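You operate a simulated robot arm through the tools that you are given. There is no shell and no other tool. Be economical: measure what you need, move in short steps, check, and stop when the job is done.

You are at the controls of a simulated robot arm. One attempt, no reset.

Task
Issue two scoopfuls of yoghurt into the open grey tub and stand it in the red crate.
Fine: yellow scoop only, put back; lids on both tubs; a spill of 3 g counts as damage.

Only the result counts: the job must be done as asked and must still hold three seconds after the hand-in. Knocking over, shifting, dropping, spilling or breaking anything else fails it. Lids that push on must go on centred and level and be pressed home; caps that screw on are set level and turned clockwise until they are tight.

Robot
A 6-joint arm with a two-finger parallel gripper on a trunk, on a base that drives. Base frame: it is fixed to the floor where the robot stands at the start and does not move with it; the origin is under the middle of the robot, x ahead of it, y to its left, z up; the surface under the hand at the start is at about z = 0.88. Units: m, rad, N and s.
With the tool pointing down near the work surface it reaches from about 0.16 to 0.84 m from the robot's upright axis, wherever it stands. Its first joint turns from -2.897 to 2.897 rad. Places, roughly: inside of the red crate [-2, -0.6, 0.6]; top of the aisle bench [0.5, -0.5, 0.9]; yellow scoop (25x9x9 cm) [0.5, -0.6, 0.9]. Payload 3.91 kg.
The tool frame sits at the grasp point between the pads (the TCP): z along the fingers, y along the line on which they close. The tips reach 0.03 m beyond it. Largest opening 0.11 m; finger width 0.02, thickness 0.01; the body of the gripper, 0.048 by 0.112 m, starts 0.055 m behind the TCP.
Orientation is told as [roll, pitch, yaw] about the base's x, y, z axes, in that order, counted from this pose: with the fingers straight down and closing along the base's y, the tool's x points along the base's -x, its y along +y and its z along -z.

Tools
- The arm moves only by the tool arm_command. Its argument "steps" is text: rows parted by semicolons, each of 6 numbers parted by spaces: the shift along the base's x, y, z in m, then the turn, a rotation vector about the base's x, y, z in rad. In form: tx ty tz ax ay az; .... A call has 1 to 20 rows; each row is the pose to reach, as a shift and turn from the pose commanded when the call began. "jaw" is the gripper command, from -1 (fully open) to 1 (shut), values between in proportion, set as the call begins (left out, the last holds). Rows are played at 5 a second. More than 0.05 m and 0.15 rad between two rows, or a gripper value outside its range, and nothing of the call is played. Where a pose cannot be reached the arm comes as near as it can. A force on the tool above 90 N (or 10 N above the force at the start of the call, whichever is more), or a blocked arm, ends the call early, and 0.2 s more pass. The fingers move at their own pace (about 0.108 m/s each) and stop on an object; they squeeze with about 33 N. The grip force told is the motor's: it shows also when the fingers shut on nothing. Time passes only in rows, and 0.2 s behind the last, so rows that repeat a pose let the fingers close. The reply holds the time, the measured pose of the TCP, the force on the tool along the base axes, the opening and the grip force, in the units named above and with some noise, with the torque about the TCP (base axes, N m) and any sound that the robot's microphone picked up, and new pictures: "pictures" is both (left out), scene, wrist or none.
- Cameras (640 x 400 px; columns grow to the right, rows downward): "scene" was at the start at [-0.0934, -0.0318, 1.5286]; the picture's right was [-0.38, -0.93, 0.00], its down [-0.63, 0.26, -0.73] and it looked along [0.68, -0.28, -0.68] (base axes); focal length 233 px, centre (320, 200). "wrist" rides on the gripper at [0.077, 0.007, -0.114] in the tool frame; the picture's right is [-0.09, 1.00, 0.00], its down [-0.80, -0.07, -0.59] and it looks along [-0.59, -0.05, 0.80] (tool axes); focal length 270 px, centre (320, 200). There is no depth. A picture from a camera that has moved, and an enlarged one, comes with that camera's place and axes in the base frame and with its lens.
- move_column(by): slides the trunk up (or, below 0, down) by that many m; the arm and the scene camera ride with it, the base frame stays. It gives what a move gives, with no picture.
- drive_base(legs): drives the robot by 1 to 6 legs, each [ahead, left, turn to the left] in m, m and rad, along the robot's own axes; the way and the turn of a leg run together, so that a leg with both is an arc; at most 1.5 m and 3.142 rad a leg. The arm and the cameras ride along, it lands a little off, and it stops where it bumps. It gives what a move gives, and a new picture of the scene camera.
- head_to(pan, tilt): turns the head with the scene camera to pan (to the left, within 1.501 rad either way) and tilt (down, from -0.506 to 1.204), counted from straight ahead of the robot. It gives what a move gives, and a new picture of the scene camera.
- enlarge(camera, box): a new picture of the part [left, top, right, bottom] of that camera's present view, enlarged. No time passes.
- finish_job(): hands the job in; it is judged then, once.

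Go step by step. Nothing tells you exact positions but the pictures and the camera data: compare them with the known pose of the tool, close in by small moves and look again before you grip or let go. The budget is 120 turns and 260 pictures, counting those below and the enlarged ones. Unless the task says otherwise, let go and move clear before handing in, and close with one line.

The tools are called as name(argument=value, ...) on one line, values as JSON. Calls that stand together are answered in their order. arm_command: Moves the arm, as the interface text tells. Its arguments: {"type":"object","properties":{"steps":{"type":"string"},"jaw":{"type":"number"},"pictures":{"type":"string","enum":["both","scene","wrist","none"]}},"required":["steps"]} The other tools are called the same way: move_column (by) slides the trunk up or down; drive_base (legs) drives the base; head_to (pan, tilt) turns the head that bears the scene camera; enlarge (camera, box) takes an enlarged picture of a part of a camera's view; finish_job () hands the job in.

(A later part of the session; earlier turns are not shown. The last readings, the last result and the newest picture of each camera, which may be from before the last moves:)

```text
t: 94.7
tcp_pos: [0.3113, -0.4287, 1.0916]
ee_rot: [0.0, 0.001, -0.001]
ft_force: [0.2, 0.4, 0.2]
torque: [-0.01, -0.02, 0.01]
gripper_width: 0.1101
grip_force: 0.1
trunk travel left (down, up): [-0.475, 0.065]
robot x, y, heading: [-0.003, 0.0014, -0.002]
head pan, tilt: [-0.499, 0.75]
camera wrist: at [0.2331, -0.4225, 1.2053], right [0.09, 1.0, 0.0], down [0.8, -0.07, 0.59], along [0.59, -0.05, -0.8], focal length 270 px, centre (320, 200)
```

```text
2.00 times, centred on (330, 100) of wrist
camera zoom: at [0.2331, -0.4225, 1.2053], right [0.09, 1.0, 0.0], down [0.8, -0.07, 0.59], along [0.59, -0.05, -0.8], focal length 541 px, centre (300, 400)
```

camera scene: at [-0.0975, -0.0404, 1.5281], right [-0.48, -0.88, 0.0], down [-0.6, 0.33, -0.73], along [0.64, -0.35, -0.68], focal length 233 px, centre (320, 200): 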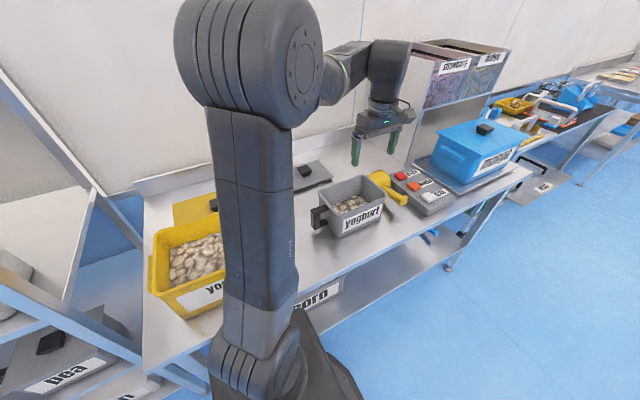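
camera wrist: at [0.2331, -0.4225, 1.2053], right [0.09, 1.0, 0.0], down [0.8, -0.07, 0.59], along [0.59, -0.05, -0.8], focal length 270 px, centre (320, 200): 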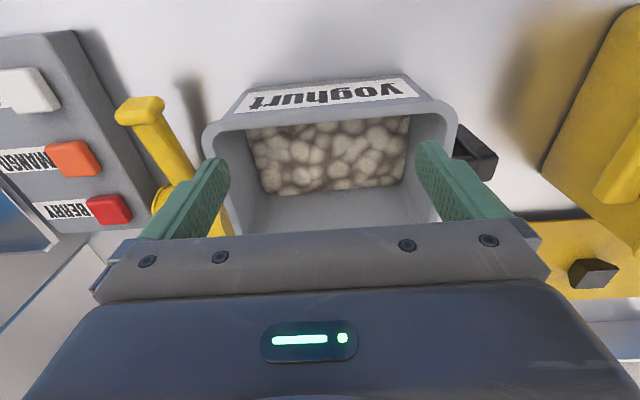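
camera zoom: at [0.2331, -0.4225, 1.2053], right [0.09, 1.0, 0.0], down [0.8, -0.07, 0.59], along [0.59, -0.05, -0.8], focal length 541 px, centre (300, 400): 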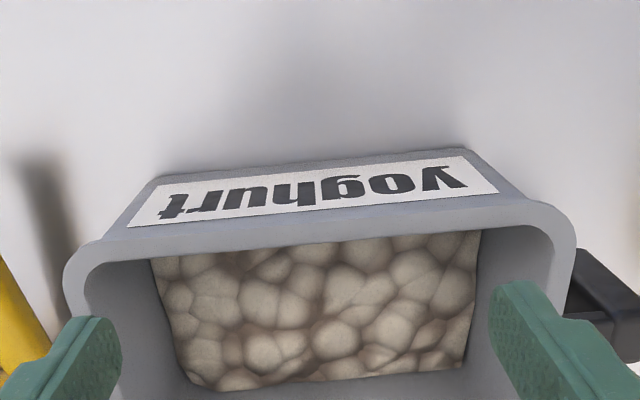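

From two wrist views I put the grey rim at z≈0.992, centred near [0.379, -0.4255]. I go back and grip the lid.

arm_command(steps="0 0 0.04 0 0 0; 0.02 0 0.08 0 0 0; 0.05 0.005 0.1 0 0 0; 0.095 0.01 0.1 0 0 0; 0.14 0.015 0.1 0 0 0; 0.185 0.02 0.1 0 0 0; 0.23 0.03 0.09 0 0 0; 0.27 0.04 0.07 0 0 0; 0.31 0.043 0.05 0 0 0; 0.345 0.043 0.02 0 0 0; 0.366 0.043 -0.02 0 0 0; 0.366 0.043 -0.06 0 0 0; 0.366 0.043 -0.1 0 0 0; 0.366 0.043 -0.14 0 0 0; 0.366 0.043 -0.16 0 0 0; 0.366 0.043 -0.16 0 0 0", pictures="wrist")

```text
t: 98.1
tcp_pos: [0.6769, -0.3848, 0.9295]
ee_rot: [0.0, -0.002, 0.0]
ft_force: [-1.1, 0.4, 0.5]
torque: [-0.02, 0.01, 0.01]
gripper_width: 0.1099
grip_force: 0.0
trunk travel left (down, up): [-0.475, 0.065]
robot x, y, heading: [-0.0011, -0.0, -0.004]
head pan, tilt: [-0.499, 0.75]
camera wrist: at [0.5993, -0.3784, 1.0422], right [0.09, 1.0, 0.0], down [0.8, -0.07, 0.59], along [0.59, -0.05, -0.8], focal length 270 px, centre (320, 200)
```

wrist: 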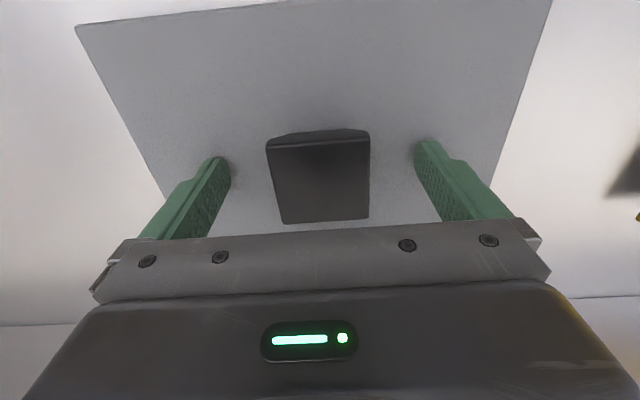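

arm_command(steps="0 0 0 0 0 0; 0 0 0 0 0 0; 0 0 0 0 0 0; 0 0 0 0 0 0", jaw=1, pictures="none")

arm_command(steps="0 0 0.03 0 0 0; 0 0 0.07 0 0 0; 0 0 0.11 0 0 0; 0 0 0.15 0 0 0; 0 0 0.2 0 0 0; -0.04 -0.005 0.2 0 0 0; -0.085 -0.01 0.2 0 0 0; -0.13 -0.02 0.2 0 0 0; -0.175 -0.03 0.2 0 0 0; -0.22 -0.037 0.2 0 0 0; -0.26 -0.04 0.2 0 0 0; -0.2975 -0.041 0.2 0 0 0; -0.2975 -0.041 0.17 0 0 0; -0.2975 -0.041 0.15 0 0 0; -0.2975 -0.041 0.15 0 0 0", pictures="both")

enlarge(camera="scene", box=[280, 120, 440, 250])

```text
t: 99.1
tcp_pos: [0.6769, -0.3837, 0.9287]
ee_rot: [0.0, 0.0, 0.0]
ft_force: [0.1, 0.1, -0.5]
torque: [-0.08, 0.0, 0.01]
gripper_width: 0.0494
grip_force: 33.3
trunk travel left (down, up): [-0.475, 0.065]
robot x, y, heading: [0.0009, 0.0001, -0.003]
head pan, tilt: [-0.499, 0.75]
```

```text
t: 102.3
tcp_pos: [0.3786, -0.4242, 1.0797]
ee_rot: [-0.002, -0.001, -0.001]
ft_force: [-0.7, 0.4, -0.5]
torque: [0.01, 0.01, -0.01]
gripper_width: 0.0495
grip_force: 32.9
trunk travel left (down, up): [-0.475, 0.065]
robot x, y, heading: [-0.0002, 0.0002, -0.004]
head pan, tilt: [-0.499, 0.75]
camera scene: at [-0.0977, -0.0403, 1.5281], right [-0.48, -0.88, 0.0], down [-0.6, 0.33, -0.73], along [0.64, -0.35, -0.68], focal length 233 px, centre (320, 200)
camera wrist: at [0.3016, -0.4173, 1.1933], right [0.09, 1.0, 0.0], down [0.8, -0.07, 0.59], along [0.59, -0.05, -0.8], focal length 270 px, centre (320, 200)
```

scene: 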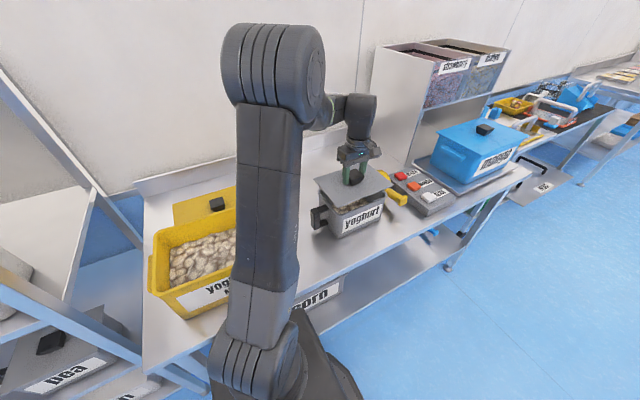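
wrist: 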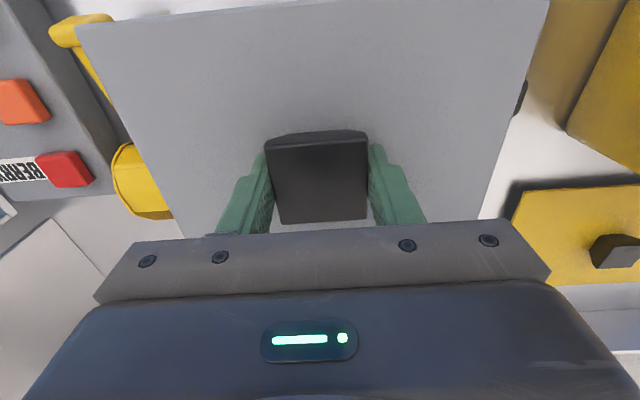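

```text
3.08 times, centred on (360, 185) of scene
camera zoom: at [-0.0977, -0.0403, 1.5281], right [-0.48, -0.88, 0.0], down [-0.6, 0.33, -0.73], along [0.64, -0.35, -0.68], focal length 717 px, centre (197, 246)
```

zoom: 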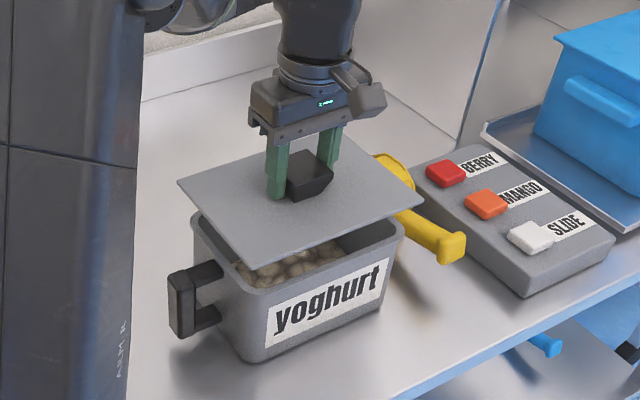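

arm_command(steps="0 0 -0.015 0 0 0; 0 0 -0.03 0 0 0; 0 0 -0.03 0 0 0", pictures="none")

enlarge(camera="scene", box=[310, 150, 410, 240])

head_to(pan=-0.7, tilt=0.75)

enlarge(camera="wrist", box=[40, 0, 600, 250])

```text
t: 103.1
tcp_pos: [0.3784, -0.4244, 1.0494]
ee_rot: [0.001, 0.0, 0.001]
ft_force: [-0.1, -0.2, -0.9]
torque: [0.0, -0.02, 0.01]
gripper_width: 0.0496
grip_force: 33.6
trunk travel left (down, up): [-0.475, 0.065]
robot x, y, heading: [0.0028, 0.0018, 0.001]
head pan, tilt: [-0.499, 0.75]
```

```text
4.44 times, centred on (360, 195) of scene
camera zoom: at [-0.0976, -0.0403, 1.5282], right [-0.48, -0.88, 0.0], down [-0.6, 0.33, -0.73], along [0.64, -0.35, -0.68], focal length 1035 px, centre (142, 222)
```

zoom: 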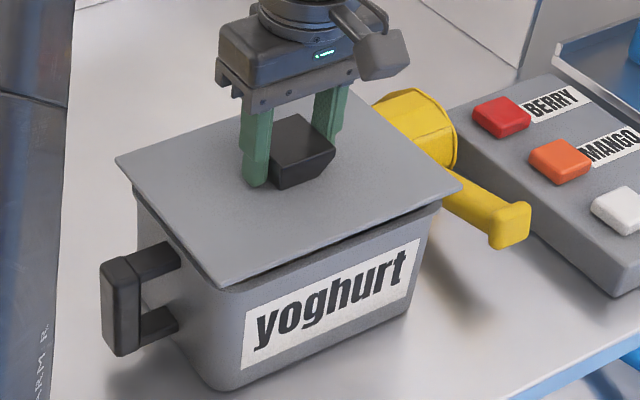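

```text
t: 103.8
tcp_pos: [0.3784, -0.4249, 1.0508]
ee_rot: [0.001, 0.001, 0.0]
ft_force: [0.7, -0.1, -0.9]
torque: [-0.01, 0.0, 0.0]
gripper_width: 0.0494
grip_force: 32.8
trunk travel left (down, up): [-0.475, 0.065]
robot x, y, heading: [0.0005, 0.0003, -0.002]
head pan, tilt: [-0.7, 0.75]
camera scene: at [-0.1068, -0.054, 1.5282], right [-0.64, -0.77, 0.0], down [-0.52, 0.44, -0.73], along [0.56, -0.47, -0.68], focal length 233 px, centre (320, 200)
```

scene: 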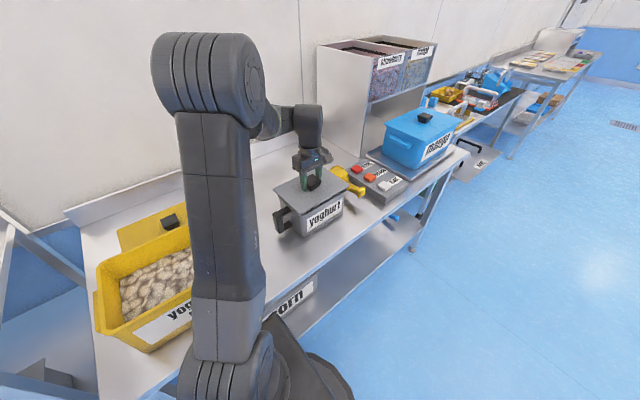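

```text
1.14 times, centred on (320, 125) of wrist
camera zoom: at [0.3016, -0.4183, 1.1637], right [0.09, 1.0, 0.0], down [0.8, -0.07, 0.59], along [0.59, -0.05, -0.8], focal length 309 px, centre (320, 286)
```

zoom: 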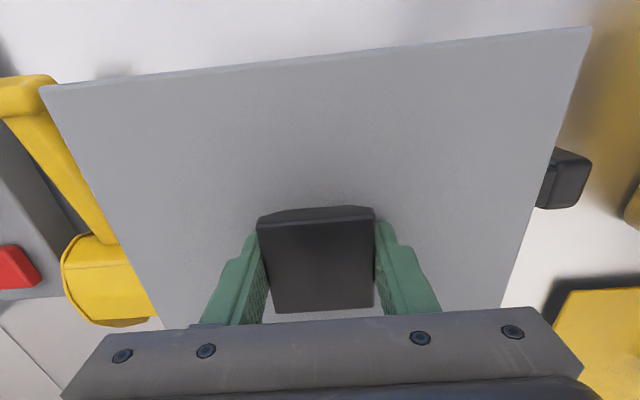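

enlarge(camera="scene", box=[268, 170, 318, 245])

enlarge(camera="scene", box=[318, 170, 378, 230])

```text
5.33 times, centred on (293, 208) of scene
camera zoom: at [-0.1068, -0.054, 1.5282], right [-0.64, -0.77, 0.0], down [-0.52, 0.44, -0.73], along [0.56, -0.47, -0.68], focal length 1242 px, centre (464, 160)
```

zoom: 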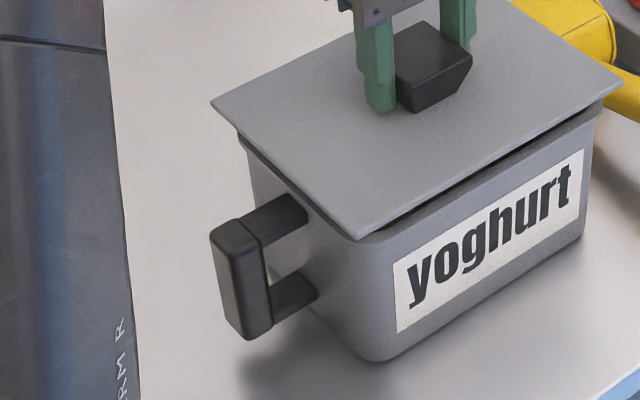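

```text
6.67 times, centred on (348, 200) of scene
camera zoom: at [-0.1068, -0.054, 1.5282], right [-0.64, -0.77, 0.0], down [-0.52, 0.44, -0.73], along [0.56, -0.47, -0.68], focal length 1553 px, centre (133, 200)
```

zoom: 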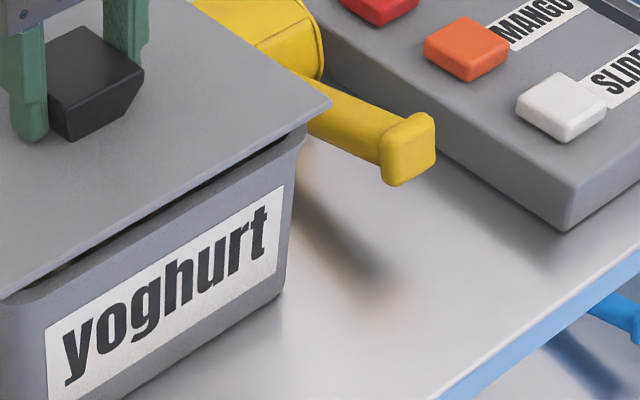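

The lid's front edge looks flush while the back must overhang, so I shift the lid about 4.5 mm toward the robot, then lower to touch.

arm_command(steps="-0.0045 -0.0005 0 0 0 0; -0.0045 -0.0005 -0.003 0 0 0; -0.0045 -0.0005 -0.006 0 0 0; -0.0045 -0.0005 -0.008 0 0 0; -0.0045 -0.0005 -0.008 0 0 0", pictures="none")

enlarge(camera="scene", box=[268, 170, 318, 245])

enlarge(camera="scene", box=[318, 170, 378, 230])

```text
t: 105.0
tcp_pos: [0.3744, -0.4243, 1.0407]
ee_rot: [0.0, 0.0, -0.001]
ft_force: [1.2, 0.2, -0.5]
torque: [0.0, 0.0, 0.01]
gripper_width: 0.0496
grip_force: 33.1
trunk travel left (down, up): [-0.475, 0.065]
robot x, y, heading: [-0.0024, -0.0, -0.001]
head pan, tilt: [-0.7, 0.75]
```

```text
5.33 times, centred on (293, 208) of scene
camera zoom: at [-0.1069, -0.0541, 1.5282], right [-0.64, -0.76, 0.0], down [-0.52, 0.44, -0.73], along [0.56, -0.47, -0.68], focal length 1242 px, centre (464, 160)
```

zoom: 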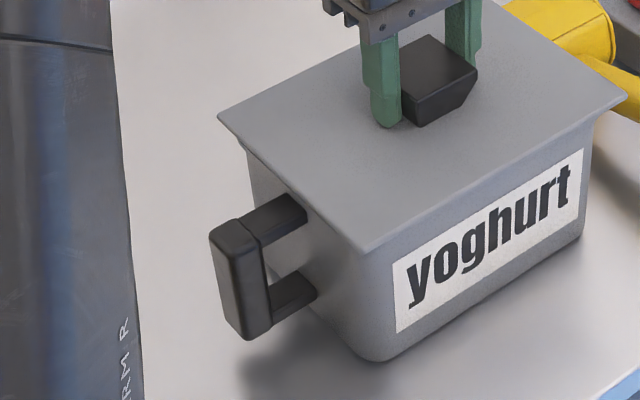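

```text
6.67 times, centred on (348, 200) of scene
camera zoom: at [-0.1069, -0.0541, 1.5282], right [-0.64, -0.76, 0.0], down [-0.52, 0.44, -0.73], along [0.56, -0.47, -0.68], focal length 1553 px, centre (133, 200)
```

zoom: 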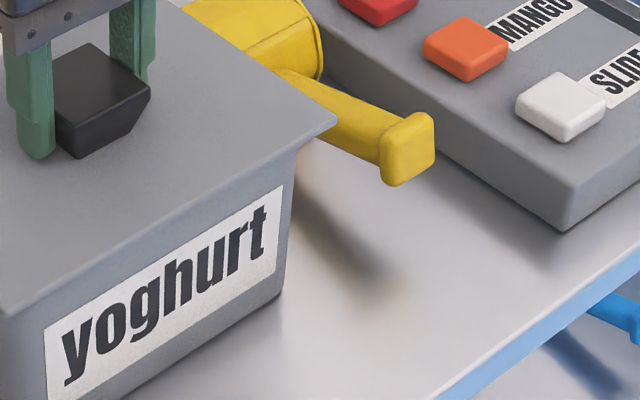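

arm_command(steps="0 0 -0.002 0 0 0; 0 0 -0.004 0 0 0; 0 0 -0.006 0 0 0; 0 0 -0.008 0 0 0; 0 0 -0.01 0 0 0; 0 0 -0.01 0 0 0", pictures="none")

enlarge(camera="scene", box=[268, 160, 378, 245])

```text
t: 106.4
tcp_pos: [0.3751, -0.4248, 1.0353]
ee_rot: [-0.006, -0.005, 0.0]
ft_force: [5.0, -5.8, 45.1]
torque: [0.68, 0.03, 0.03]
gripper_width: 0.0497
grip_force: 32.8
trunk travel left (down, up): [-0.475, 0.065]
robot x, y, heading: [-0.0008, 0.0007, -0.0]
head pan, tilt: [-0.7, 0.75]
```

```text
4.71 times, centred on (323, 202) of scene
camera zoom: at [-0.1089, -0.052, 1.5286], right [-0.64, -0.76, 0.0], down [-0.52, 0.44, -0.73], along [0.56, -0.47, -0.68], focal length 1096 px, centre (306, 188)
```

zoom: 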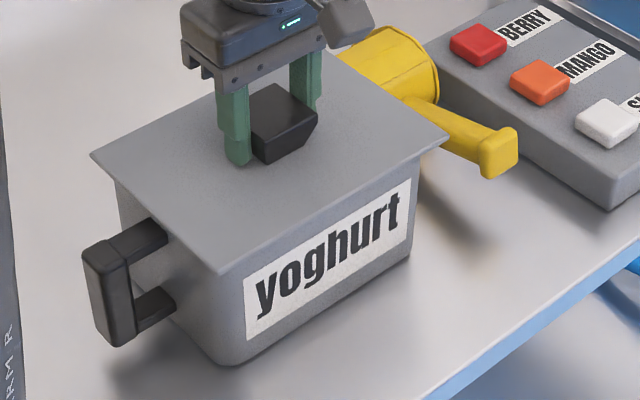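

arm_command(steps="0.001 -0.001 0.008 0 0 0; 0.002 -0.002 0.008 0 0 0; 0.002 -0.002 0.004 0 0 0; 0.002 -0.002 0.001 0 0 0; 0.002 -0.002 -0.002 0 0 0; 0.002 -0.002 -0.005 0 0 0; 0.002 -0.002 -0.005 0 0 0", pictures="none")

```text
t: 108.0
tcp_pos: [0.3749, -0.4246, 1.0356]
ee_rot: [-0.014, -0.01, 0.002]
ft_force: [1.8, -1.2, 83.3]
torque: [3.11, 1.07, 0.2]
gripper_width: 0.0495
grip_force: 33.0
trunk travel left (down, up): [-0.475, 0.065]
robot x, y, heading: [0.0013, 0.0001, -0.001]
head pan, tilt: [-0.7, 0.75]
```

arm_command(steps="-0.001 0.001 0.005 0 0 0; -0.0015 0.0015 0.0085 0 0 0; -0.0015 0.0015 0.0095 0 0 0; -0.0015 0.0015 0.0095 0 0 0", pictures="none")

arm_command(steps="0 0 0 0 0 0; 0 0 0 0 0 0; 0 0 0 0 0 0; 0 0 0.04 0 0 0; 0 0 0.08 0 0 0; 0 0 0.12 0 0 0; 0 0 0.12 0 0 0", jaw=-1, pictures="both")

enlarge(camera="scene", box=[268, 160, 378, 245])

```text
t: 109.0
tcp_pos: [0.3757, -0.425, 1.036]
ee_rot: [0.002, 0.002, 0.0]
ft_force: [5.5, -5.5, 18.6]
torque: [-0.5, -1.03, -0.19]
gripper_width: 0.0493
grip_force: 32.4
trunk travel left (down, up): [-0.475, 0.065]
robot x, y, heading: [0.0037, 0.0027, -0.0]
head pan, tilt: [-0.7, 0.75]
```

```text
t: 110.6
tcp_pos: [0.3748, -0.4267, 1.1543]
ee_rot: [0.002, 0.001, 0.002]
ft_force: [-0.4, 0.0, 0.8]
torque: [-0.01, -0.02, 0.0]
gripper_width: 0.1099
grip_force: 0.0
trunk travel left (down, up): [-0.475, 0.065]
robot x, y, heading: [0.0004, -0.0003, 0.0]
head pan, tilt: [-0.7, 0.75]
camera scene: at [-0.107, -0.054, 1.5281], right [-0.64, -0.76, 0.0], down [-0.52, 0.44, -0.73], along [0.56, -0.47, -0.68], focal length 233 px, centre (320, 200)
camera wrist: at [0.2974, -0.42, 1.2679], right [0.09, 1.0, 0.0], down [0.8, -0.07, 0.59], along [0.59, -0.05, -0.8], focal length 270 px, centre (320, 200)
```

scene: 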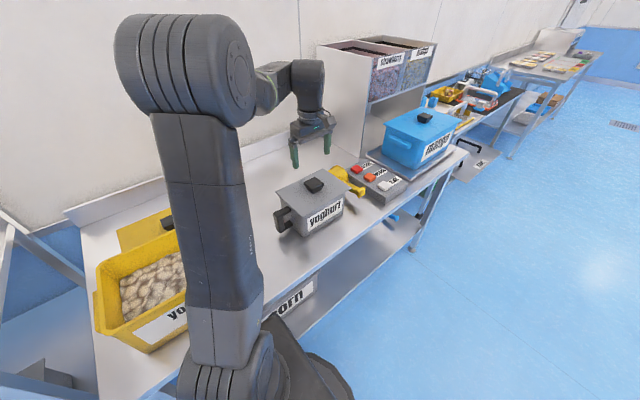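
wrist: 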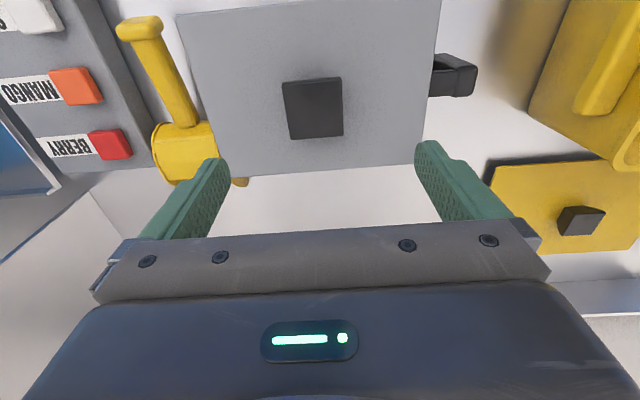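

```text
4.71 times, centred on (323, 202) of scene
camera zoom: at [-0.107, -0.054, 1.5281], right [-0.64, -0.76, 0.0], down [-0.52, 0.44, -0.73], along [0.56, -0.47, -0.68], focal length 1096 px, centre (306, 188)
```

zoom: 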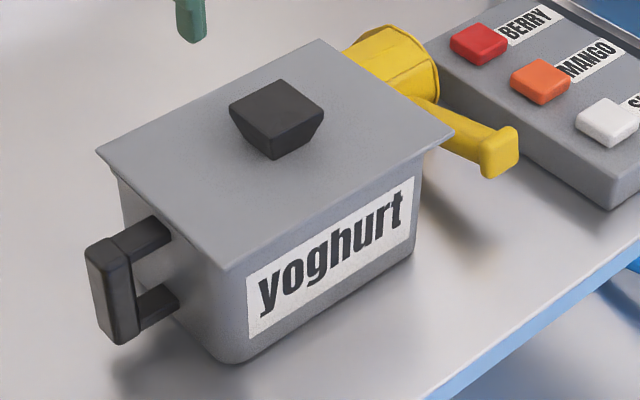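

The lid sits centred with even overhang. I press once more on the knob with the closed fingers to be sure it's home.

arm_command(steps="0 0 0 0 0 0; 0 0 -0.03 0 0 0; 0 0 -0.06 0 0 0; 0 0 -0.085 0 0 0; 0 0 -0.095 0 0 0; 0 0 -0.1 0 0 0; 0 0 -0.104 0 0 0; 0 0 -0.107 0 0 0; 0 0 -0.11 0 0 0; 0 0 -0.112 0 0 0", jaw=1, pictures="none")

```text
t: 112.2
tcp_pos: [0.3758, -0.4262, 1.065]
ee_rot: [-0.026, -0.018, 0.002]
ft_force: [-6.3, 8.5, 38.1]
torque: [0.3, 0.49, -0.05]
gripper_width: 0.0002
grip_force: 32.4
trunk travel left (down, up): [-0.475, 0.065]
robot x, y, heading: [-0.004, -0.0, 0.001]
head pan, tilt: [-0.7, 0.75]
stopped in row 8: the force on the tool passed its limit at 94 N (the readings are from after the stop); the commanded pose is now the measured one
```

arm_command(steps="0 0 0.03 0.0 0.0 0; 0 0 0.06 0.026 0.018 0; 0 0 0.1 0.026 0.018 0; 0 0 0.1 0.026 0.018 0", jaw=-1, pictures="none")

enlarge(camera="scene", box=[268, 160, 378, 245])

```text
t: 113.2
tcp_pos: [0.3784, -0.4286, 1.1622]
ee_rot: [0.009, 0.005, 0.002]
ft_force: [0.1, 0.1, 0.3]
torque: [-0.01, 0.01, 0.0]
gripper_width: 0.1099
grip_force: 0.0
trunk travel left (down, up): [-0.475, 0.065]
robot x, y, heading: [0.0008, -0.0017, -0.001]
head pan, tilt: [-0.7, 0.75]
```

```text
4.71 times, centred on (323, 202) of scene
camera zoom: at [-0.1068, -0.0541, 1.5281], right [-0.64, -0.77, 0.0], down [-0.52, 0.44, -0.73], along [0.56, -0.47, -0.68], focal length 1096 px, centre (306, 188)
```

zoom: 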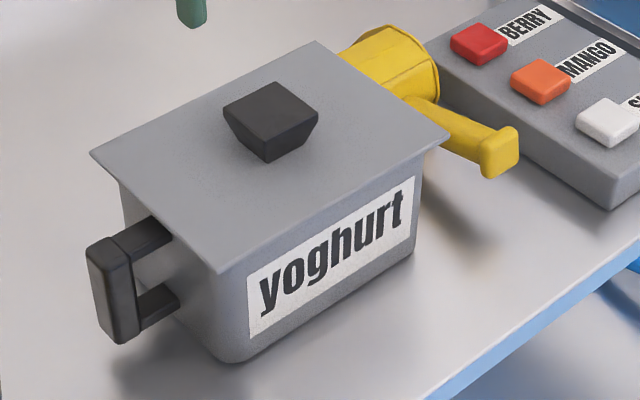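

enlarge(camera="scene", box=[272, 180, 322, 235])

enlarge(camera="scene", box=[310, 175, 370, 225])

arm_command(steps="-0.004 0.003 0 -0.009 -0.005 0; -0.004 0.003 0 -0.009 -0.005 0", pictures="wrist")

enlarge(camera="wrist", box=[150, 0, 470, 200])

```text
7.27 times, centred on (297, 208) of scene
camera zoom: at [-0.1068, -0.0541, 1.5281], right [-0.64, -0.77, 0.0], down [-0.52, 0.44, -0.73], along [0.56, -0.47, -0.68], focal length 1694 px, centre (487, 146)
```

zoom: 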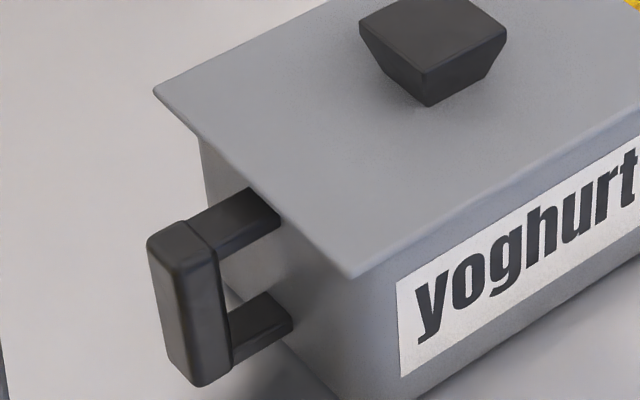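

```text
8.00 times, centred on (340, 200) of scene
camera zoom: at [-0.1068, -0.0541, 1.5281], right [-0.64, -0.77, 0.0], down [-0.52, 0.44, -0.73], along [0.56, -0.47, -0.68], focal length 1864 px, centre (160, 200)
```

zoom: 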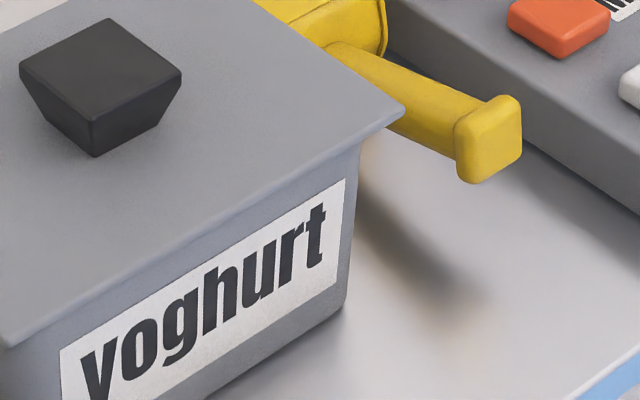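

```text
t: 113.8
tcp_pos: [0.3731, -0.426, 1.1607]
ee_rot: [-0.001, -0.001, 0.0]
ft_force: [0.4, 0.2, 0.5]
torque: [0.01, -0.02, 0.04]
gripper_width: 0.1098
grip_force: 0.0
trunk travel left (down, up): [-0.475, 0.065]
robot x, y, heading: [0.0008, -0.0048, 0.003]
head pan, tilt: [-0.7, 0.75]
camera wrist: at [0.2966, -0.4202, 1.2745], right [0.09, 1.0, 0.0], down [0.8, -0.07, 0.59], along [0.59, -0.05, -0.8], focal length 270 px, centre (320, 200)
```

wrist: 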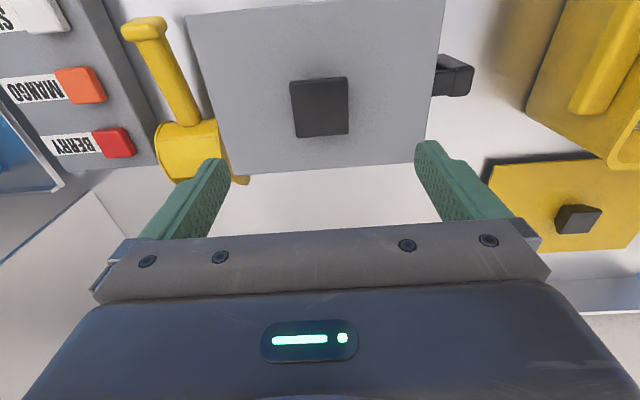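

```text
2.00 times, centred on (310, 100) of wrist
camera zoom: at [0.2966, -0.4202, 1.2745], right [0.09, 1.0, 0.0], down [0.8, -0.07, 0.59], along [0.59, -0.05, -0.8], focal length 541 px, centre (340, 400)
```

zoom: 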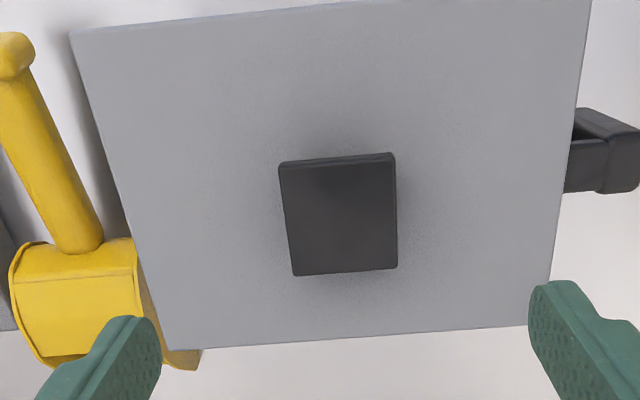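

arm_command(steps="0.0025 0.0 -0.04 0 0 0; 0.0025 0 -0.08 0 0 0; 0.0025 0 -0.11 0 0 0; 0.0025 0 -0.12 0 0 0; 0.0025 0 -0.124 0 0 0; 0.0025 0 -0.126 0 0 0; 0.0025 0 -0.126 0 0 0", pictures="wrist")

enlarge(camera="scene", box=[268, 160, 378, 245])

```text
t: 115.5
tcp_pos: [0.3766, -0.4246, 1.0363]
ee_rot: [-0.004, -0.002, 0.0]
ft_force: [2.2, -0.7, 16.6]
torque: [0.96, -0.06, -0.14]
gripper_width: 0.1094
grip_force: 0.1
trunk travel left (down, up): [-0.475, 0.065]
robot x, y, heading: [-0.0011, -0.0006, 0.004]
head pan, tilt: [-0.7, 0.75]
camera wrist: at [0.2992, -0.4193, 1.1491], right [0.09, 1.0, 0.0], down [0.8, -0.07, 0.6], along [0.59, -0.05, -0.8], focal length 270 px, centre (320, 200)
```

wrist: 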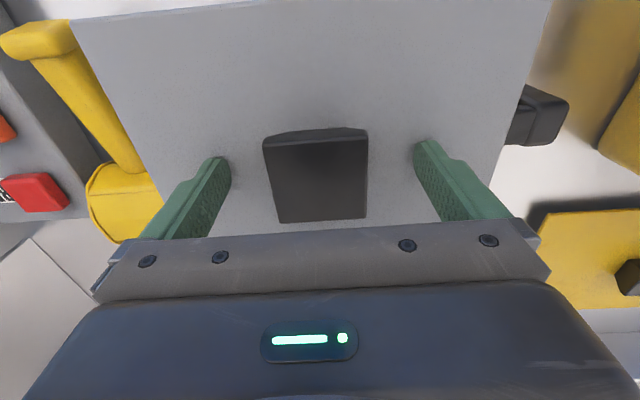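

```text
4.71 times, centred on (323, 202) of scene
camera zoom: at [-0.1076, -0.0532, 1.5284], right [-0.64, -0.77, 0.0], down [-0.52, 0.44, -0.73], along [0.56, -0.47, -0.68], focal length 1096 px, centre (306, 188)
```

zoom: 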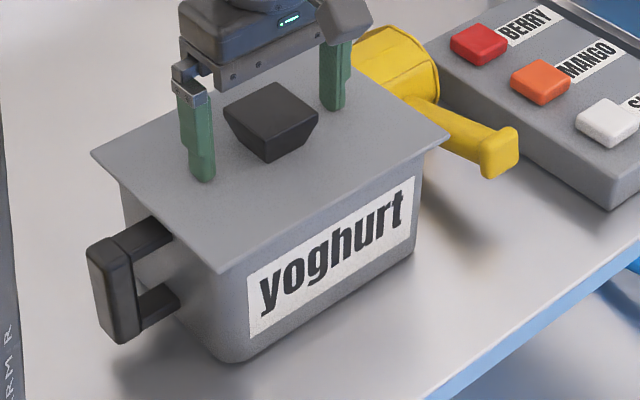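

The lid's top stays at the same height after pressing. To verify it is really home I measure the yellow rim's height by touch; the yellow lid was seated when the TCP was at 1.0664, which gives the seated offset.

arm_command(steps="0 0 0.04 0.004 0.002 0; 0 0 0.08 0.004 0.002 0; 0.0 0.03 0.1 0.004 0.002 0; 0.02 0.07 0.1 0.004 0.002 0; 0.03 0.115 0.1 0.004 0.002 0; 0.04 0.16 0.1 0.004 0.002 0; 0.05 0.205 0.1 0.004 0.002 0; 0.06 0.25 0.1 0.004 0.002 0; 0.07 0.295 0.1 0.004 0.002 0; 0.08 0.34 0.1 0.004 0.002 0; 0.087 0.385 0.1 0.004 0.002 0; 0.087 0.425 0.09 0.004 0.002 0; 0.087 0.44 0.06 0.004 0.002 0; 0.087 0.44 0.06 0.004 0.002 0", jaw=1, pictures="wrist")

```text
t: 118.5
tcp_pos: [0.4616, 0.0153, 1.0932]
ee_rot: [0.005, 0.005, 0.002]
ft_force: [0.2, -0.2, 0.1]
torque: [-0.04, -0.02, 0.0]
gripper_width: 0.0
grip_force: 32.6
trunk travel left (down, up): [-0.475, 0.065]
robot x, y, heading: [0.0012, 0.0013, 0.002]
head pan, tilt: [-0.7, 0.75]
camera wrist: at [0.3845, 0.0207, 1.208], right [0.09, 1.0, 0.0], down [0.8, -0.07, 0.59], along [0.59, -0.05, -0.81], focal length 270 px, centre (320, 200)
```

wrist: 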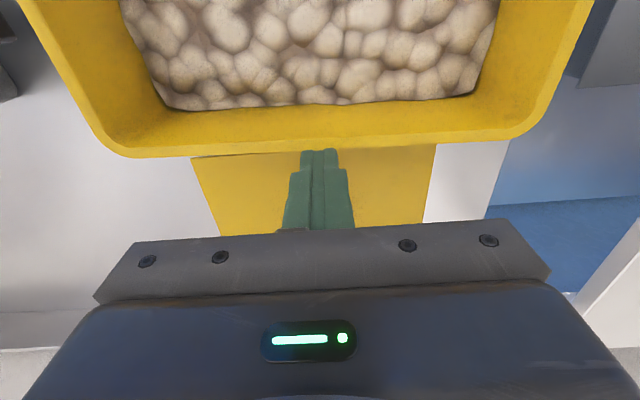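

arm_command(steps="0.006 0 -0.015 0 0 0; 0.006 0 -0.03 0 0 0; 0.006 0 -0.034 0 0 0; 0.006 0 -0.038 0 0 0; 0.006 0 -0.042 0 0 0; 0.006 0 -0.046 0 0 0", pictures="none")

```text
t: 119.8
tcp_pos: [0.4735, 0.0133, 1.0591]
ee_rot: [0.005, -0.024, 0.001]
ft_force: [-6.5, 2.2, 49.2]
torque: [0.03, 0.54, -0.28]
gripper_width: 0.0002
grip_force: 33.4
trunk travel left (down, up): [-0.475, 0.065]
robot x, y, heading: [0.0011, -0.0009, -0.003]
head pan, tilt: [-0.7, 0.75]
stopped in row 6: the force on the tool passed its limit at 97 N (the readings are from after the stop); the commanded pose is now the measured one
```

The yellow rim is at about z 1.0285, so a seated lid puts the TCP 0.038 above its rim; the grey lid matches this with plate flush on the rim. Now I fetch the yellow lid.

arm_command(steps="0 0 0.03 -0.005 0.024 0; 0 0 0.07 -0.005 0.024 0; 0.03 0 0.1 -0.005 0.024 0; 0.07 -0.003 0.1 -0.005 0.024 0; 0.11 -0.006 0.08 -0.005 0.024 0; 0.15 -0.009 0.05 -0.005 0.024 0; 0.167 -0.009 0.01 -0.005 0.024 0; 0.167 -0.009 -0.03 -0.005 0.024 0; 0.167 -0.009 -0.03 -0.005 0.024 0", jaw=-1, pictures="both")

```text
t: 121.8
tcp_pos: [0.6402, 0.0056, 1.0242]
ee_rot: [-0.003, 0.01, 0.004]
ft_force: [0.9, -0.1, -0.6]
torque: [0.0, 0.02, -0.02]
gripper_width: 0.1099
grip_force: 0.1
trunk travel left (down, up): [-0.475, 0.065]
robot x, y, heading: [-0.0025, 0.0003, 0.003]
head pan, tilt: [-0.7, 0.75]
camera scene: at [-0.1068, -0.0538, 1.5282], right [-0.64, -0.77, 0.0], down [-0.52, 0.44, -0.73], along [0.56, -0.47, -0.68], focal length 233 px, centre (320, 200)
camera wrist: at [0.5641, 0.0118, 1.1379], right [0.09, 1.0, 0.0], down [0.81, -0.07, 0.59], along [0.58, -0.05, -0.81], focal length 270 px, centre (320, 200)
```

scene: 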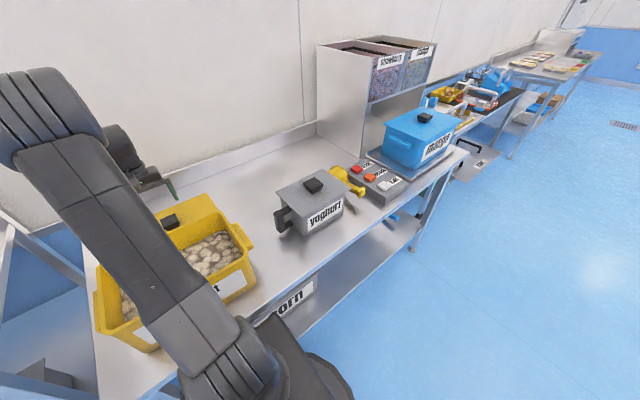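
wrist: 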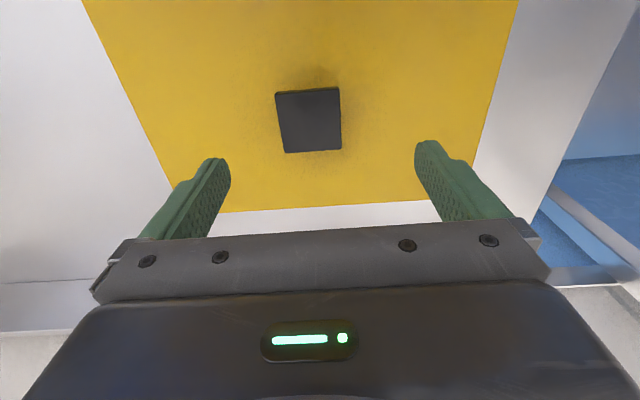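

arm_command(steps="0 -0.004 -0.03 0.003 -0.01 -0.004; 0 -0.006 -0.06 0.003 -0.01 -0.004; 0 -0.006 -0.085 0.003 -0.01 -0.004; 0 -0.006 -0.0945 0.003 -0.01 -0.004; 0 -0.006 -0.0945 0.003 -0.01 -0.004", pictures="wrist")

```text
t: 123.0
tcp_pos: [0.6423, 0.0005, 0.9297]
ee_rot: [0.002, 0.001, -0.002]
ft_force: [-0.2, -0.1, -0.7]
torque: [0.03, -0.01, 0.0]
gripper_width: 0.1099
grip_force: 0.0
trunk travel left (down, up): [-0.475, 0.065]
robot x, y, heading: [-0.0006, -0.0018, 0.001]
head pan, tilt: [-0.7, 0.75]
camera wrist: at [0.5651, 0.0056, 1.043], right [0.09, 1.0, 0.0], down [0.8, -0.07, 0.59], along [0.59, -0.05, -0.8], focal length 270 px, centre (320, 200)
```

wrist: 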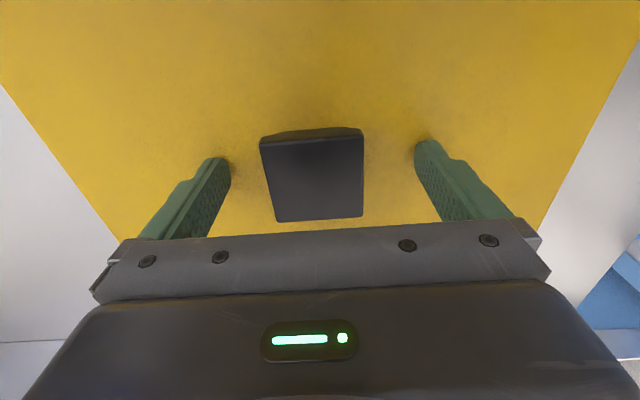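

arm_command(steps="-0.0025 -0.0035 0 0 0 0; -0.0025 -0.0035 0 0 0 0", pictures="none")

arm_command(steps="0 0 0 0 0 0; 0 0 0 0 0 0; 0 0 0 0 0 0; 0 0 0 0 0 0", jaw=1, pictures="wrist")

```text
t: 123.6
tcp_pos: [0.6394, -0.0053, 0.93]
ee_rot: [0.002, 0.0, -0.002]
ft_force: [-0.5, -0.1, 0.3]
torque: [0.0, 0.0, 0.0]
gripper_width: 0.1101
grip_force: 0.1
trunk travel left (down, up): [-0.475, 0.065]
robot x, y, heading: [0.0001, 0.0016, 0.002]
head pan, tilt: [-0.7, 0.75]
```

```text
t: 124.6
tcp_pos: [0.639, -0.0053, 0.9292]
ee_rot: [0.002, 0.0, -0.003]
ft_force: [-0.5, -1.0, -0.3]
torque: [-0.01, -0.05, -0.01]
gripper_width: 0.0494
grip_force: 32.9
trunk travel left (down, up): [-0.475, 0.065]
robot x, y, heading: [0.0005, 0.003, -0.002]
head pan, tilt: [-0.7, 0.75]
camera wrist: at [0.5618, 0.002, 1.0435], right [0.09, 1.0, 0.0], down [0.8, -0.07, 0.59], along [0.59, -0.05, -0.8], focal length 270 px, centre (320, 200)
```

wrist: 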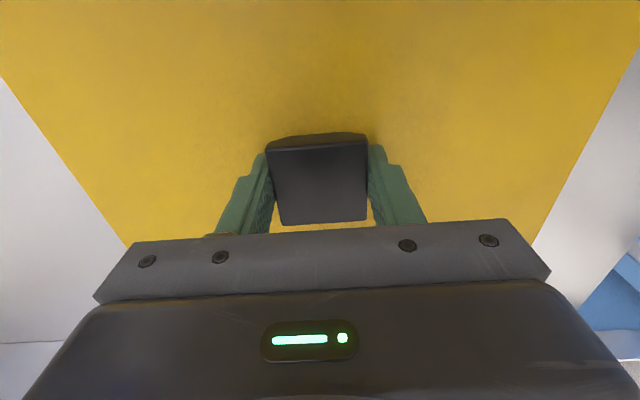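

arm_command(steps="0 0 0.04 0 0 0.003; 0 0 0.08 0 0 0.003; 0 0 0.12 0 0 0.003; 0 0 0.16 0 0 0.003; 0 0 0.2 0 0 0.003; -0.04 0.003 0.21 0 0 0.003; -0.085 0.006 0.21 0 0 0.003; -0.13 0.01 0.21 0 0 0.003; -0.175 0.014 0.21 0 0 0.003; -0.22 0.018 0.21 0 0 0.003; -0.25 0.0198 0.21 0 0 0.003; -0.2731 0.0198 0.21 0 0 0.003; -0.2731 0.0198 0.18 0 0 0.003; -0.2731 0.0198 0.156 0 0 0.003; -0.2731 0.0198 0.156 0 0 0.003", pictures="wrist")

head_to(pan=0.5, tilt=0.85)

head_to(pan=-0.5, tilt=0.85)

```text
t: 127.8
tcp_pos: [0.3645, 0.0161, 1.0858]
ee_rot: [0.002, 0.001, -0.001]
ft_force: [-0.2, -0.6, -1.8]
torque: [0.03, 0.0, -0.02]
gripper_width: 0.0497
grip_force: 32.5
trunk travel left (down, up): [-0.475, 0.065]
robot x, y, heading: [0.0015, 0.0015, 0.002]
head pan, tilt: [-0.7, 0.75]
camera wrist: at [0.2867, 0.022, 1.1992], right [0.09, 1.0, 0.0], down [0.8, -0.07, 0.59], along [0.59, -0.05, -0.8], focal length 270 px, centre (320, 200)
```

wrist: 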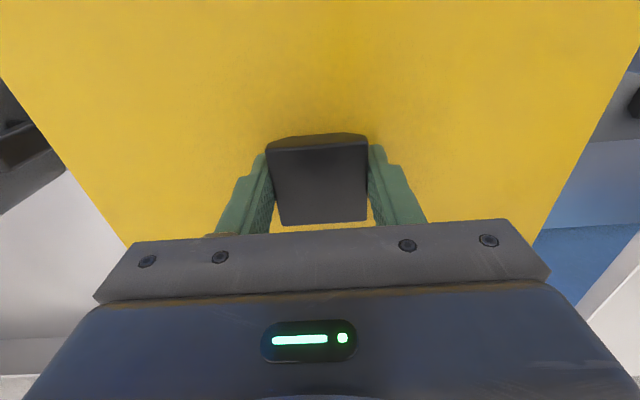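

```text
t: 129.2
tcp_pos: [0.3644, 0.0158, 1.0861]
ee_rot: [0.001, 0.0, 0.0]
ft_force: [0.0, -0.8, -2.4]
torque: [0.02, 0.01, 0.01]
gripper_width: 0.0494
grip_force: 33.0
trunk travel left (down, up): [-0.475, 0.065]
robot x, y, heading: [-0.0011, -0.0026, -0.001]
head pan, tilt: [0.499, 0.85]
camera scene: at [-0.1016, 0.0369, 1.5201], right [0.48, -0.88, 0.0], down [-0.66, -0.36, -0.66], along [0.58, 0.32, -0.75], focal length 233 px, centre (320, 200)
```

scene: 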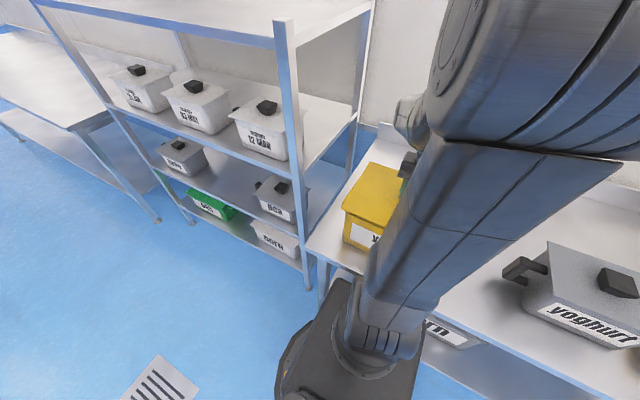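

```text
t: 130.5
tcp_pos: [0.3648, 0.0163, 1.0862]
ee_rot: [0.001, 0.0, 0.001]
ft_force: [0.1, 1.1, -1.4]
torque: [-0.01, 0.01, -0.02]
gripper_width: 0.0496
grip_force: 33.0
trunk travel left (down, up): [-0.475, 0.065]
robot x, y, heading: [0.0, 0.0012, -0.001]
head pan, tilt: [-0.499, 0.85]
camera scene: at [-0.1016, -0.0378, 1.5201], right [-0.48, -0.88, 0.0], down [-0.66, 0.36, -0.66], along [0.58, -0.32, -0.75], focal length 233 px, centre (320, 200)
```

scene: 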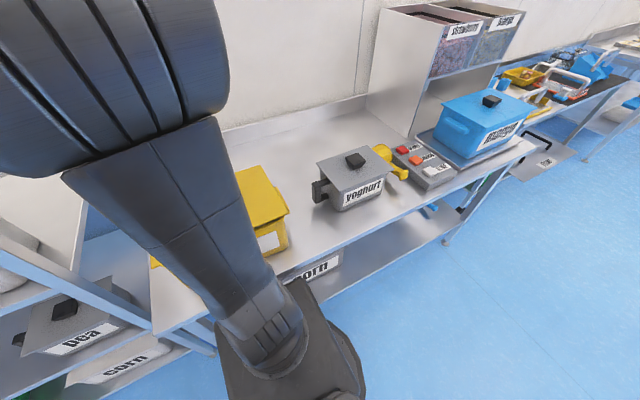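

arm_command(steps="0.001 -0.0015 -0.006 0 0 0; 0.001 -0.0015 -0.012 0 0 0; 0.001 -0.0015 -0.017 0 0 0; 0.001 -0.0015 -0.02 0 0 0; 0.001 -0.0015 -0.02 0 0 0", pictures="none")

enlarge(camera="scene", box=[230, 155, 300, 265])

```text
t: 131.7
tcp_pos: [0.3652, 0.0139, 1.0673]
ee_rot: [0.002, -0.002, 0.0]
ft_force: [-1.3, -0.6, 12.9]
torque: [0.15, 0.35, -0.7]
gripper_width: 0.0496
grip_force: 32.8
trunk travel left (down, up): [-0.475, 0.065]
robot x, y, heading: [-0.0002, 0.002, 0.001]
head pan, tilt: [-0.499, 0.85]
```

```text
3.64 times, centred on (265, 210) of scene
camera zoom: at [-0.1026, -0.038, 1.5203], right [-0.48, -0.88, 0.0], down [-0.66, 0.36, -0.66], along [0.58, -0.32, -0.75], focal length 847 px, centre (520, 164)
```

zoom: 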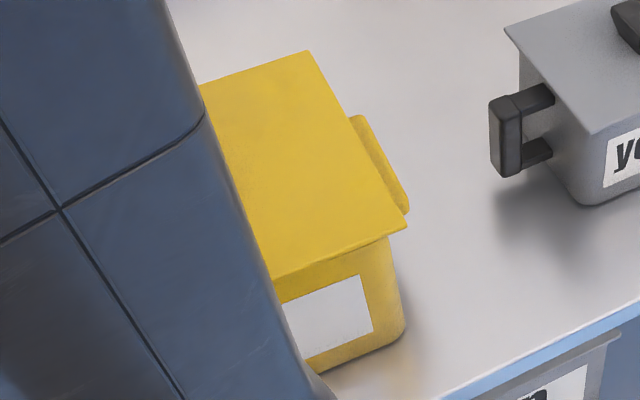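

arm_command(steps="0 0 -0.003 0 0 0; 0 0 -0.006 0 0 0; 0 0 -0.009 0 0 0; 0 0 -0.0105 0 0 0; 0 0 -0.0105 0 0 0", pictures="none")

arm_command(steps="0 0 0.006 0 0 0; 0 0 0.011 0 0 0; 0 0 0.011 0 0 0", pictures="none")

```text
t: 132.5
tcp_pos: [0.3664, 0.0137, 1.067]
ee_rot: [-0.001, -0.017, 0.002]
ft_force: [-14.3, -1.1, 52.9]
torque: [-0.07, 1.94, -0.28]
gripper_width: 0.0495
grip_force: 32.9
trunk travel left (down, up): [-0.475, 0.065]
robot x, y, heading: [-0.0018, 0.0015, 0.003]
head pan, tilt: [-0.499, 0.85]
stopped in row 4: the force on the tool passed its limit at 97 N (the readings are from after the stop); the commanded pose is now the measured one
```

```text
t: 133.3
tcp_pos: [0.3696, 0.0156, 1.0728]
ee_rot: [0.002, -0.011, 0.001]
ft_force: [0.5, 0.0, -2.2]
torque: [-0.01, -0.02, 0.01]
gripper_width: 0.0498
grip_force: 33.7
trunk travel left (down, up): [-0.475, 0.065]
robot x, y, heading: [0.0012, -0.0034, -0.0]
head pan, tilt: [-0.499, 0.85]
```

arm_command(steps="-0.0035 -0.0015 0 0 0.011 0; -0.0035 -0.0015 -0.003 -0.002 0.011 0; -0.0035 -0.0015 -0.006 -0.002 0.011 0; -0.0035 -0.0015 -0.009 -0.002 0.011 0; -0.0035 -0.0015 -0.0115 -0.002 0.011 0; -0.0035 -0.0015 -0.0115 -0.002 0.011 0", pictures="none")

```text
t: 134.7
tcp_pos: [0.3652, 0.012, 1.0653]
ee_rot: [0.0, -0.01, 0.002]
ft_force: [5.9, -0.6, 63.2]
torque: [0.11, 0.67, -0.91]
gripper_width: 0.0498
grip_force: 32.7
trunk travel left (down, up): [-0.475, 0.065]
robot x, y, heading: [-0.0047, -0.0007, -0.001]
head pan, tilt: [-0.499, 0.85]
```

arm_command(steps="0 0 0.003 0 0 0; 0 0 0.005 0 0 0; 0 0 0.005 0 0 0", pictures="none")

arm_command(steps="0 0 0 0 0 0; 0 0 0 0 0 0; 0 0 0 0 0 0; 0 0 0.04 0 0 0; 0 0 0.08 0 0 0; 0 0 0.12 0 0 0; 0 0 0.12 0 0 0", jaw=-1, pictures="wrist")

```text
t: 135.5
tcp_pos: [0.3656, 0.0137, 1.066]
ee_rot: [0.001, 0.001, 0.003]
ft_force: [6.2, -0.3, 7.5]
torque: [0.22, -0.82, -0.38]
gripper_width: 0.0495
grip_force: 32.9
trunk travel left (down, up): [-0.475, 0.065]
robot x, y, heading: [0.0001, -0.0007, -0.003]
head pan, tilt: [-0.499, 0.85]
```

```text
t: 137.1
tcp_pos: [0.3675, 0.0127, 1.1872]
ee_rot: [-0.003, 0.001, 0.001]
ft_force: [0.1, -0.4, -0.2]
torque: [0.02, 0.05, -0.02]
gripper_width: 0.1102
grip_force: 0.1
trunk travel left (down, up): [-0.475, 0.065]
robot x, y, heading: [-0.0003, 0.0013, -0.007]
head pan, tilt: [-0.499, 0.85]
camera wrist: at [0.2892, 0.019, 1.3015], right [0.09, 1.0, 0.0], down [0.8, -0.07, 0.6], along [0.59, -0.05, -0.8], focal length 270 px, centre (320, 200)
```

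wrist: 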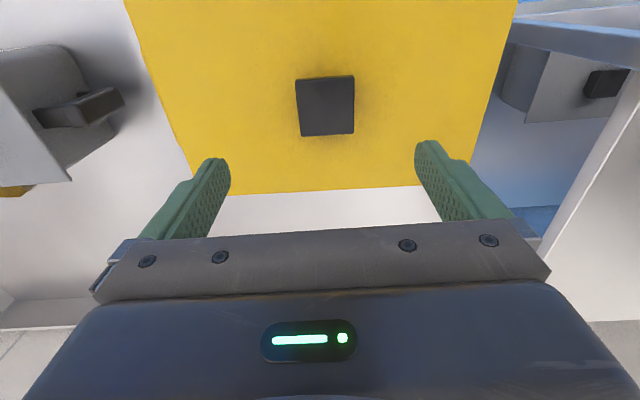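

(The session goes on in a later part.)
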